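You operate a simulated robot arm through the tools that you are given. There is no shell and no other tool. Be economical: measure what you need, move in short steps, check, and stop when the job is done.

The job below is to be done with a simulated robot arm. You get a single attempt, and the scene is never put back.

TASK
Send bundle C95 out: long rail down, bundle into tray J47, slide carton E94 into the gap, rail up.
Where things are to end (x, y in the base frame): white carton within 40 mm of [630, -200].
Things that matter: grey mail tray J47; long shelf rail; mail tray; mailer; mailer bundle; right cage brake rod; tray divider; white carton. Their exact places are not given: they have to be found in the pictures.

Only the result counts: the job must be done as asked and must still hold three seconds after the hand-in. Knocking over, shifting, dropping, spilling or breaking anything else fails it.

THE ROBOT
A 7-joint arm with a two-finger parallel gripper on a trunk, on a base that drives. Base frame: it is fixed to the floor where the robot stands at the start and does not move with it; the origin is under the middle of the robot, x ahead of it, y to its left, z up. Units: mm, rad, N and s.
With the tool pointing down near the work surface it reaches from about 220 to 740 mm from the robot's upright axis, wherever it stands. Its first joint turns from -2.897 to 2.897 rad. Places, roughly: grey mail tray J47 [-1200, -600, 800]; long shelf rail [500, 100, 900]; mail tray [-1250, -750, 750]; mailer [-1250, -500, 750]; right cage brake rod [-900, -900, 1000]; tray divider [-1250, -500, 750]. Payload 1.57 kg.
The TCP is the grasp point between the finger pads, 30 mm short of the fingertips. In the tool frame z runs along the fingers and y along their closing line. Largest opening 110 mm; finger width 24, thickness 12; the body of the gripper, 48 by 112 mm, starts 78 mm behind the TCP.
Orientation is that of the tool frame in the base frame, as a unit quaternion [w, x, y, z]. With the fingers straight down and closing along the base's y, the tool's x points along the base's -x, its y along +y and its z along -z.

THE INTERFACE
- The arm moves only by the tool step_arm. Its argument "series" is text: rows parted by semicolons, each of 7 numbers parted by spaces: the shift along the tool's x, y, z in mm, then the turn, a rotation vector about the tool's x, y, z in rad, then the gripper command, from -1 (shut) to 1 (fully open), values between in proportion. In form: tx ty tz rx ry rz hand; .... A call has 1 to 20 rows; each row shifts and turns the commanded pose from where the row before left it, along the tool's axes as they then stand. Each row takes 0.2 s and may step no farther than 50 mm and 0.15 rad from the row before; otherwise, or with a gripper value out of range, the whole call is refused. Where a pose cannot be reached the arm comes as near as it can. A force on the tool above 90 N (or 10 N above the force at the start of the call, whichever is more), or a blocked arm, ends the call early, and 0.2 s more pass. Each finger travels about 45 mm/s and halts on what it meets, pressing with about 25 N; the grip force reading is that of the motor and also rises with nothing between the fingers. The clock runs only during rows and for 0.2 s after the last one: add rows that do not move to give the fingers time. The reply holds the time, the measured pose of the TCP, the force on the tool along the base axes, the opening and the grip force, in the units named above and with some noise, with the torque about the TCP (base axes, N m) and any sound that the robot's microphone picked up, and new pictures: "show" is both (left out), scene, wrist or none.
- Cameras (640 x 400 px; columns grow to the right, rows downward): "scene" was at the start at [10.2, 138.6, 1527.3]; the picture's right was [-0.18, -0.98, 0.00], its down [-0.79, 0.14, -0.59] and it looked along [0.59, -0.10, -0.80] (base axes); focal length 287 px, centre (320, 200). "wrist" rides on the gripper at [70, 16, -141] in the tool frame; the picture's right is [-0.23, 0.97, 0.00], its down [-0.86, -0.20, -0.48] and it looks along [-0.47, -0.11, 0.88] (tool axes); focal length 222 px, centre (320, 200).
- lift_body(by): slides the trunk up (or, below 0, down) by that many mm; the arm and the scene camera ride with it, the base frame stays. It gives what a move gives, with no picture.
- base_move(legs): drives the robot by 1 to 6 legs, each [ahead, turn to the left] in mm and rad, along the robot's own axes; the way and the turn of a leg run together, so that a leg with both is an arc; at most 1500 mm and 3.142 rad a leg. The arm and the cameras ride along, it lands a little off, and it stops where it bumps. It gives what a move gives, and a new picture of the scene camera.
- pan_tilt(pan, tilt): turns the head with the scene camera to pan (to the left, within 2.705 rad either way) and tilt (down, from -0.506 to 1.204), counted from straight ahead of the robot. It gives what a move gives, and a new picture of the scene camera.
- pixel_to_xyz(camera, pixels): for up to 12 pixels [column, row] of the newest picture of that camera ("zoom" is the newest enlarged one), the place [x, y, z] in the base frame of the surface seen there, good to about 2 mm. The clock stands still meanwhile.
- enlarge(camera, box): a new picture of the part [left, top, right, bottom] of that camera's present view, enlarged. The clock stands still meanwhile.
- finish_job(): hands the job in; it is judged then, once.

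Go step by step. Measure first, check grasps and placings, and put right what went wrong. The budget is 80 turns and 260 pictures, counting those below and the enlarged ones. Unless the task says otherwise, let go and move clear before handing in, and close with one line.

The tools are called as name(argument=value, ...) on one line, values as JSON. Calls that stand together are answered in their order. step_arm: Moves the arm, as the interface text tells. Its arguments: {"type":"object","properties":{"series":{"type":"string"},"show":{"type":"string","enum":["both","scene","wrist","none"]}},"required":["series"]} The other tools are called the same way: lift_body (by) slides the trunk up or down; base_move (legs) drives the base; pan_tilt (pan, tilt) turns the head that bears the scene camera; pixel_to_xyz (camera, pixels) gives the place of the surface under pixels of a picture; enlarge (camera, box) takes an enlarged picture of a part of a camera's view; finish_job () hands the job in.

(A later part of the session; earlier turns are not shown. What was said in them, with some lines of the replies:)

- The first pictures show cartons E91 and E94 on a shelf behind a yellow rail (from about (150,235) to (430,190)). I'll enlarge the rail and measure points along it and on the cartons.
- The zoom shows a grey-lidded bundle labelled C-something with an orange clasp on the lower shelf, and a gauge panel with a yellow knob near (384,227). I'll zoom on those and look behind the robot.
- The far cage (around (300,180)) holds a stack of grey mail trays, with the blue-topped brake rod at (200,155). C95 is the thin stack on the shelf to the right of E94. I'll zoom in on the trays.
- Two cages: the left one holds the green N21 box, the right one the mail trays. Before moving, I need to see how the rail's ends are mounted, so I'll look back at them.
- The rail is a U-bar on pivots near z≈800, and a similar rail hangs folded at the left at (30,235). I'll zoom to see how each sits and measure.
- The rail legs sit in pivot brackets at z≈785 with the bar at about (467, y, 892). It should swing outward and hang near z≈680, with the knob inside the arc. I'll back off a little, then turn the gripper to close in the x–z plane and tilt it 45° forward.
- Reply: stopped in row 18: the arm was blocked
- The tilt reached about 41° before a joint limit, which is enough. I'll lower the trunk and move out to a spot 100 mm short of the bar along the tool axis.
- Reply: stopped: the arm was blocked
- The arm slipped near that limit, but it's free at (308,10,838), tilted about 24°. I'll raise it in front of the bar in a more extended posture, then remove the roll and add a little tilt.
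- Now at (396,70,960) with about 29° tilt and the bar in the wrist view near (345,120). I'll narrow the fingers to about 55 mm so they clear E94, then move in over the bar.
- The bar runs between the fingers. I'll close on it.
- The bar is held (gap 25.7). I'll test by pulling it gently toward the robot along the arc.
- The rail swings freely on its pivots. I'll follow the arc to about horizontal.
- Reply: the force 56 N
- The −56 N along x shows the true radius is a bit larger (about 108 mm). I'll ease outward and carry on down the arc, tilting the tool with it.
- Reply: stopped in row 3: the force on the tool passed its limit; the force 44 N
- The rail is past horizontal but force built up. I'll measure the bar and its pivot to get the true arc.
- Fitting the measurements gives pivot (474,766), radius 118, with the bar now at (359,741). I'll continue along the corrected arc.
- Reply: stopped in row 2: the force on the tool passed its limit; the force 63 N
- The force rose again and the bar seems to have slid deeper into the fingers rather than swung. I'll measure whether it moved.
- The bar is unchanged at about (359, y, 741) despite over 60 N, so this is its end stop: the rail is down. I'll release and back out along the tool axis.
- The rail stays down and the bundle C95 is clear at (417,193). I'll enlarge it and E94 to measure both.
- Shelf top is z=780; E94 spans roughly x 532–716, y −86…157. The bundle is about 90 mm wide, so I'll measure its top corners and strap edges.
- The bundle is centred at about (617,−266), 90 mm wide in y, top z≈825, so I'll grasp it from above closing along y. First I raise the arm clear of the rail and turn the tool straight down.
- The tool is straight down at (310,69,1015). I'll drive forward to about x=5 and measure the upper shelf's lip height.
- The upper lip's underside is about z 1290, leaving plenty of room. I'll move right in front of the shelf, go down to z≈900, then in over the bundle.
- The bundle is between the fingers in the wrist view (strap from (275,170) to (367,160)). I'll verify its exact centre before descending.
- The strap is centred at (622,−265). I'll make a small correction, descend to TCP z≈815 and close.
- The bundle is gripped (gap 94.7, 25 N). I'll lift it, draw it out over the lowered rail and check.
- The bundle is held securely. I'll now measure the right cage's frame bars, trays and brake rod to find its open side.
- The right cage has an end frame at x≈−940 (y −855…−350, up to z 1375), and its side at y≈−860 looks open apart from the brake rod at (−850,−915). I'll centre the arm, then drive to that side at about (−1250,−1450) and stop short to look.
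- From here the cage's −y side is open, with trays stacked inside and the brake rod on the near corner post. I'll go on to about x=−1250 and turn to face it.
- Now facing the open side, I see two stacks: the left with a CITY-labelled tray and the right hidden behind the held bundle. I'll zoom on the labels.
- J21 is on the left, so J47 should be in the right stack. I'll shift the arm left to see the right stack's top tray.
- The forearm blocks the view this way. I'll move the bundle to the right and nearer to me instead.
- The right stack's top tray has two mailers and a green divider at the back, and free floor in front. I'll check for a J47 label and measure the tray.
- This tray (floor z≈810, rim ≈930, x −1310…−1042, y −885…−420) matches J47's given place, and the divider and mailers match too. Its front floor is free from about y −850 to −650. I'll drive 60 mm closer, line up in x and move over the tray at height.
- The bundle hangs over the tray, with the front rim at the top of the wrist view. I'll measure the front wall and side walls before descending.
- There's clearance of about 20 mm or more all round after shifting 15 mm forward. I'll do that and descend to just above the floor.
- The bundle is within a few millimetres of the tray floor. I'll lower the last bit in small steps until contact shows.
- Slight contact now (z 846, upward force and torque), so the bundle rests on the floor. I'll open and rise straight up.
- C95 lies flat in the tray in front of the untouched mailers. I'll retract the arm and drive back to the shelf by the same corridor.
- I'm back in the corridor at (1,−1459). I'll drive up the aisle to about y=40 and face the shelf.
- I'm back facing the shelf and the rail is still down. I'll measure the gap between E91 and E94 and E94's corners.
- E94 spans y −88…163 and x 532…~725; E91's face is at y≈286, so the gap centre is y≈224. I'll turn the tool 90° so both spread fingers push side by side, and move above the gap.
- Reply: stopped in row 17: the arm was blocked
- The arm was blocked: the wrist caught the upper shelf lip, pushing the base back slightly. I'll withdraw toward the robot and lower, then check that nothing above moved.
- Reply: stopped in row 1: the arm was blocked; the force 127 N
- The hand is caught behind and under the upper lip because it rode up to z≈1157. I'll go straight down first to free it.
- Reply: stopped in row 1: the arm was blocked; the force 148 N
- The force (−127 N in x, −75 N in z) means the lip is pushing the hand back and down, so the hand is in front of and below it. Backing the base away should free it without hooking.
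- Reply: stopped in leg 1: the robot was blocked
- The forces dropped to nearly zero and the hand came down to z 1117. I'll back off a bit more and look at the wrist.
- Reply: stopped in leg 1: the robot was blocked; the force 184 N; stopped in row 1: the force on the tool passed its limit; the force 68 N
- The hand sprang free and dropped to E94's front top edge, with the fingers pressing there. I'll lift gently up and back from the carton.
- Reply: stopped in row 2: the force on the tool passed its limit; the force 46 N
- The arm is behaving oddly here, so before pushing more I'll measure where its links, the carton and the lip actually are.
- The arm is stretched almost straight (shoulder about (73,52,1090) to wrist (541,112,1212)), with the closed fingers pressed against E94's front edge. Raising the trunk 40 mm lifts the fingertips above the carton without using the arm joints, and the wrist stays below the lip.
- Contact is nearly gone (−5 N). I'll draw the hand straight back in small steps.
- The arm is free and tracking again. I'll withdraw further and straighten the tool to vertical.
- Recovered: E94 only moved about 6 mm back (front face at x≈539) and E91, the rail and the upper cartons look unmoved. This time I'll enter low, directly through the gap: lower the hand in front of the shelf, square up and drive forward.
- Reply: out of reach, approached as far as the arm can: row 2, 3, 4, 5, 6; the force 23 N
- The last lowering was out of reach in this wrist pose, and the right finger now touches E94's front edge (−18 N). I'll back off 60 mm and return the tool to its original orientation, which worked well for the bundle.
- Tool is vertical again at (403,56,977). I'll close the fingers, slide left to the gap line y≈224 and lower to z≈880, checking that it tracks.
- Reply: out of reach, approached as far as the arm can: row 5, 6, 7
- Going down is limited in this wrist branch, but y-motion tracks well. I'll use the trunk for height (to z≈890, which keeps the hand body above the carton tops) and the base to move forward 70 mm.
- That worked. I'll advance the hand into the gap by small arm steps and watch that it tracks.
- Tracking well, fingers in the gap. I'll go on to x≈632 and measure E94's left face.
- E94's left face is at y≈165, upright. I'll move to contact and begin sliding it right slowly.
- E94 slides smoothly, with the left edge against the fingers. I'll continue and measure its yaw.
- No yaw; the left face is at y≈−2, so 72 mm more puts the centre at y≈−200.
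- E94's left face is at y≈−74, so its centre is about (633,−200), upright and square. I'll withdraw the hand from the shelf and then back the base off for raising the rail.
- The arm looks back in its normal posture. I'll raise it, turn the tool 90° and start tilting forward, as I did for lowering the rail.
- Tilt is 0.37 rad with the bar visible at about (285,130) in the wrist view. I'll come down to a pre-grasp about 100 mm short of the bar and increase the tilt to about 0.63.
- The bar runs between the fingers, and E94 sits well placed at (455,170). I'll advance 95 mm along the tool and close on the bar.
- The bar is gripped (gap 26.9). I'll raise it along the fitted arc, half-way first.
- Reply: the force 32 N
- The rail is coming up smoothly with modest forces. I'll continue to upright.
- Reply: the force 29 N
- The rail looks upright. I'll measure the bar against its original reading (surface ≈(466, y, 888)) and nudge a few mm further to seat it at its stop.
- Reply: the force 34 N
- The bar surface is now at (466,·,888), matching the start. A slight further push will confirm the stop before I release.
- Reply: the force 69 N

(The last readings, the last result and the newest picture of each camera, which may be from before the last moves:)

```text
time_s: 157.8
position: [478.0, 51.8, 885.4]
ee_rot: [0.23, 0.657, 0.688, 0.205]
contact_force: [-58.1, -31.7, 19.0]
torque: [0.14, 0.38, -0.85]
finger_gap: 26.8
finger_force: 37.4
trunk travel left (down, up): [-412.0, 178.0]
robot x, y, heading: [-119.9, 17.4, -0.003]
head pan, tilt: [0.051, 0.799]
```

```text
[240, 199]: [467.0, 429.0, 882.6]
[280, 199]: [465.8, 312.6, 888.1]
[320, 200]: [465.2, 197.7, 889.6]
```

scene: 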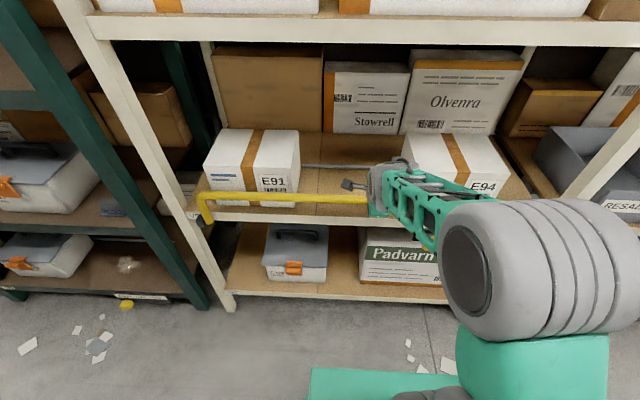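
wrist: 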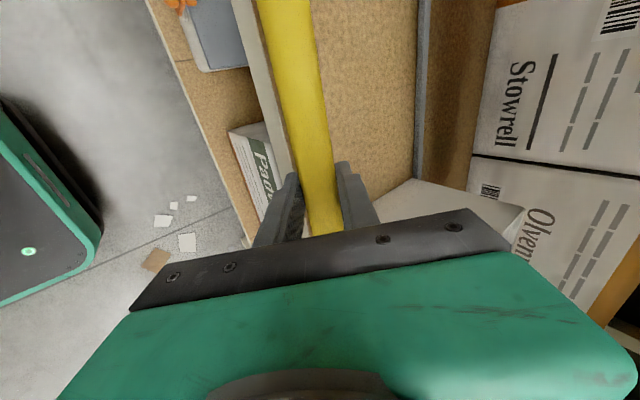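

The push gave −58 N with no movement, so the rail is at its upright stop. I'll relax, open and back out along the tool axis.

step_arm(series="0 -3 -2.2 0 0 0 -1; 0 -2 -1.5 0 0 0 -0.3; 0 0 0 0 0 0 0.2; 0 0 0 0 0 0 0.2; 0 0 0 0 0 0 0.2; 0 0 -20 0 0 0 0.2; 0 0 -30 0 0 0 0.2; 0 0 -30 0 0 0 0.2; 0 0 -30 0 0 0 0.2; 0 0 0 0 0 0 0.2")

pixel_to_xyz(camera="scene", pixels=[[240, 199], [280, 199], [320, 200], [202, 205]])

```text
time_s: 160.0
position: [414.3, 54.8, 972.2]
ee_rot: [0.231, 0.655, 0.689, 0.207]
contact_force: [0.1, 0.5, 0.8]
torque: [0.01, 0.02, 0.01]
finger_gap: 65.6
finger_force: 0.1
trunk travel left (down, up): [-412.0, 178.0]
robot x, y, heading: [-119.6, 17.8, 0.001]
head pan, tilt: [0.051, 0.799]
```

scene: 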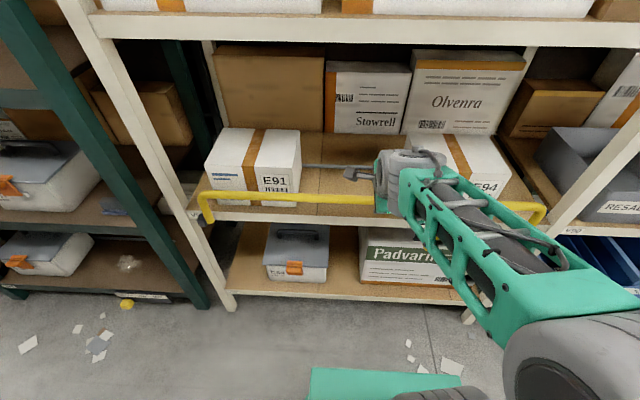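
wrist: 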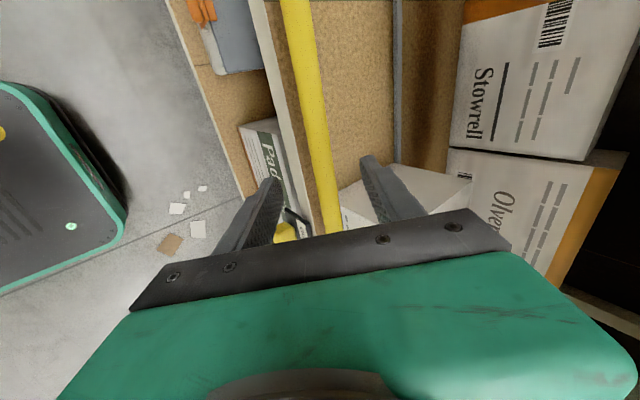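

```text
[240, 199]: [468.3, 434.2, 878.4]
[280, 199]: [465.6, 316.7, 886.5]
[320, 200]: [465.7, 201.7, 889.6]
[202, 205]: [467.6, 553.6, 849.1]
```

The rail stays up by itself. I'll draw the arm back clear and verify E94's position, then glance at the cage.

step_arm(series="0 -28 -20.7 0 0 0 0.2; 0 -28 -20.7 0 0 0 0.2; 40 0 0 0 0 0 0.2; 40 0 0 0 0 0 0.2; 40 0 0 0 0 0 0.2; 0 0 0 0 0 0 0.2; 0 0 0 0 0 0 0.2", show="scene")

pixel_to_xyz(camera="scene", pixels=[[415, 140], [488, 140], [403, 175], [510, 175], [455, 165], [406, 190], [508, 190], [280, 199], [520, 207], [225, 150]])

pan_tilt(pan=-2.5, tilt=0.6)

enlarge(camera="scene", box=[200, 60, 440, 210])

```text
time_s: 161.6
position: [340.8, 175.9, 970.9]
ee_rot: [0.23, 0.655, 0.689, 0.208]
contact_force: [0.0, -0.2, -0.9]
torque: [0.0, -0.03, -0.01]
finger_gap: 66.1
finger_force: 0.1
trunk travel left (down, up): [-412.0, 178.0]
robot x, y, heading: [-118.1, 20.4, -0.001]
head pan, tilt: [0.051, 0.799]
```

scene: 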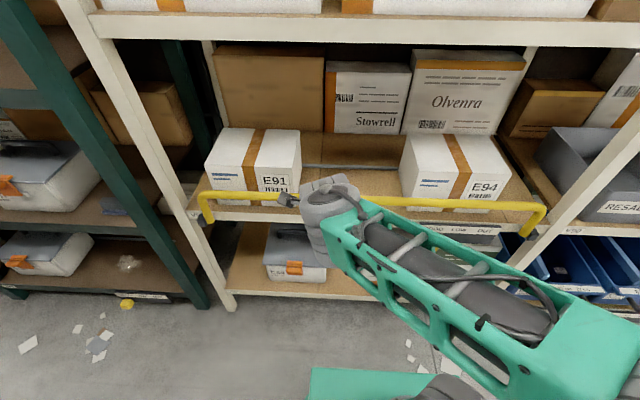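

```text
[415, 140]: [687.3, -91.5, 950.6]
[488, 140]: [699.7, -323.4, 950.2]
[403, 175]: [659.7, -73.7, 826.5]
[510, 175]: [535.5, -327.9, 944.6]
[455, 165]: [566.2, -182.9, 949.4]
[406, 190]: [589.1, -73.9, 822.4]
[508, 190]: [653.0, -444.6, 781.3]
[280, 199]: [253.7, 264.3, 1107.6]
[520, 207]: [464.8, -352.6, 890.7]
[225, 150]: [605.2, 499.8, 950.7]
```

```text
time_s: 163.9
position: [340.2, 175.7, 970.9]
ee_rot: [0.229, 0.655, 0.69, 0.208]
contact_force: [0.4, 0.3, 0.1]
torque: [0.0, -0.01, 0.01]
finger_gap: 66.3
finger_force: 0.0
trunk travel left (down, up): [-412.0, 178.0]
robot x, y, heading: [-116.0, 21.5, -0.002]
head pan, tilt: [-2.499, 0.6]
```

scene: 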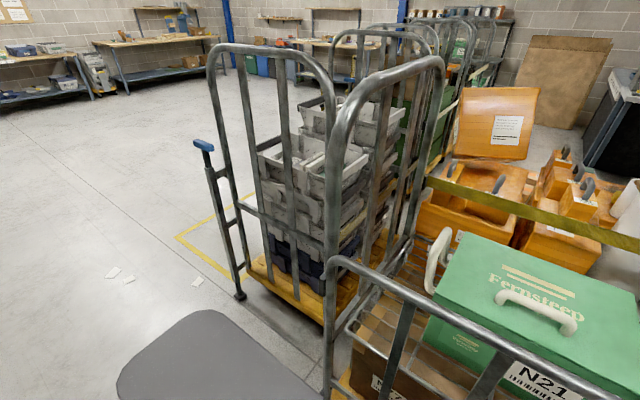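

```text
2.67 times, centred on (320, 135) of scene
```

zoom: 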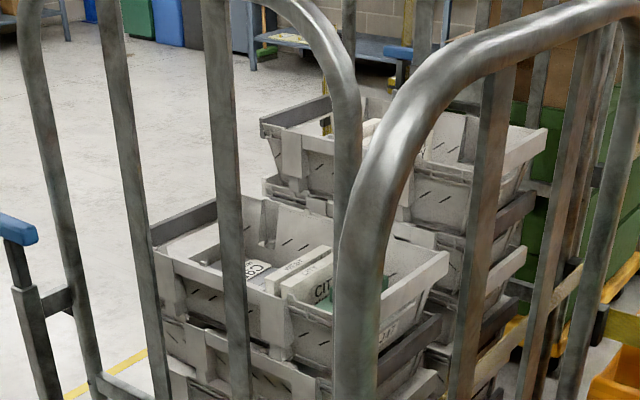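

E94 spans y −74…−328 with its centre near (632,−201), and the rail is up. The tray's far end shows a label at about (345,184), so I'll zoom to confirm it's J47.

enlarge(camera="scene", box=[325, 170, 373, 200])

```text
13.33 times, centred on (349, 185) of scene
```

zoom: 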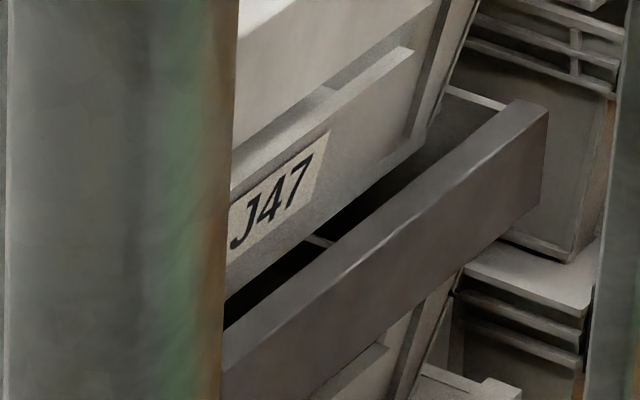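

The label reads J47 and C95 is inside that tray. E94 is in place, the rail is up and the arm is clear, so I'm handing in.

finish_job()

```text
The job is handed in.
```

The job is handed in: bundle C95 is in tray J47, carton E94 is in the gap at about (632, −201), and the long rail is back up. On the way, the arm caught the upper shelf lip and knocked E94 about 6 mm back before I slid it into place. I saw nothing else moved.
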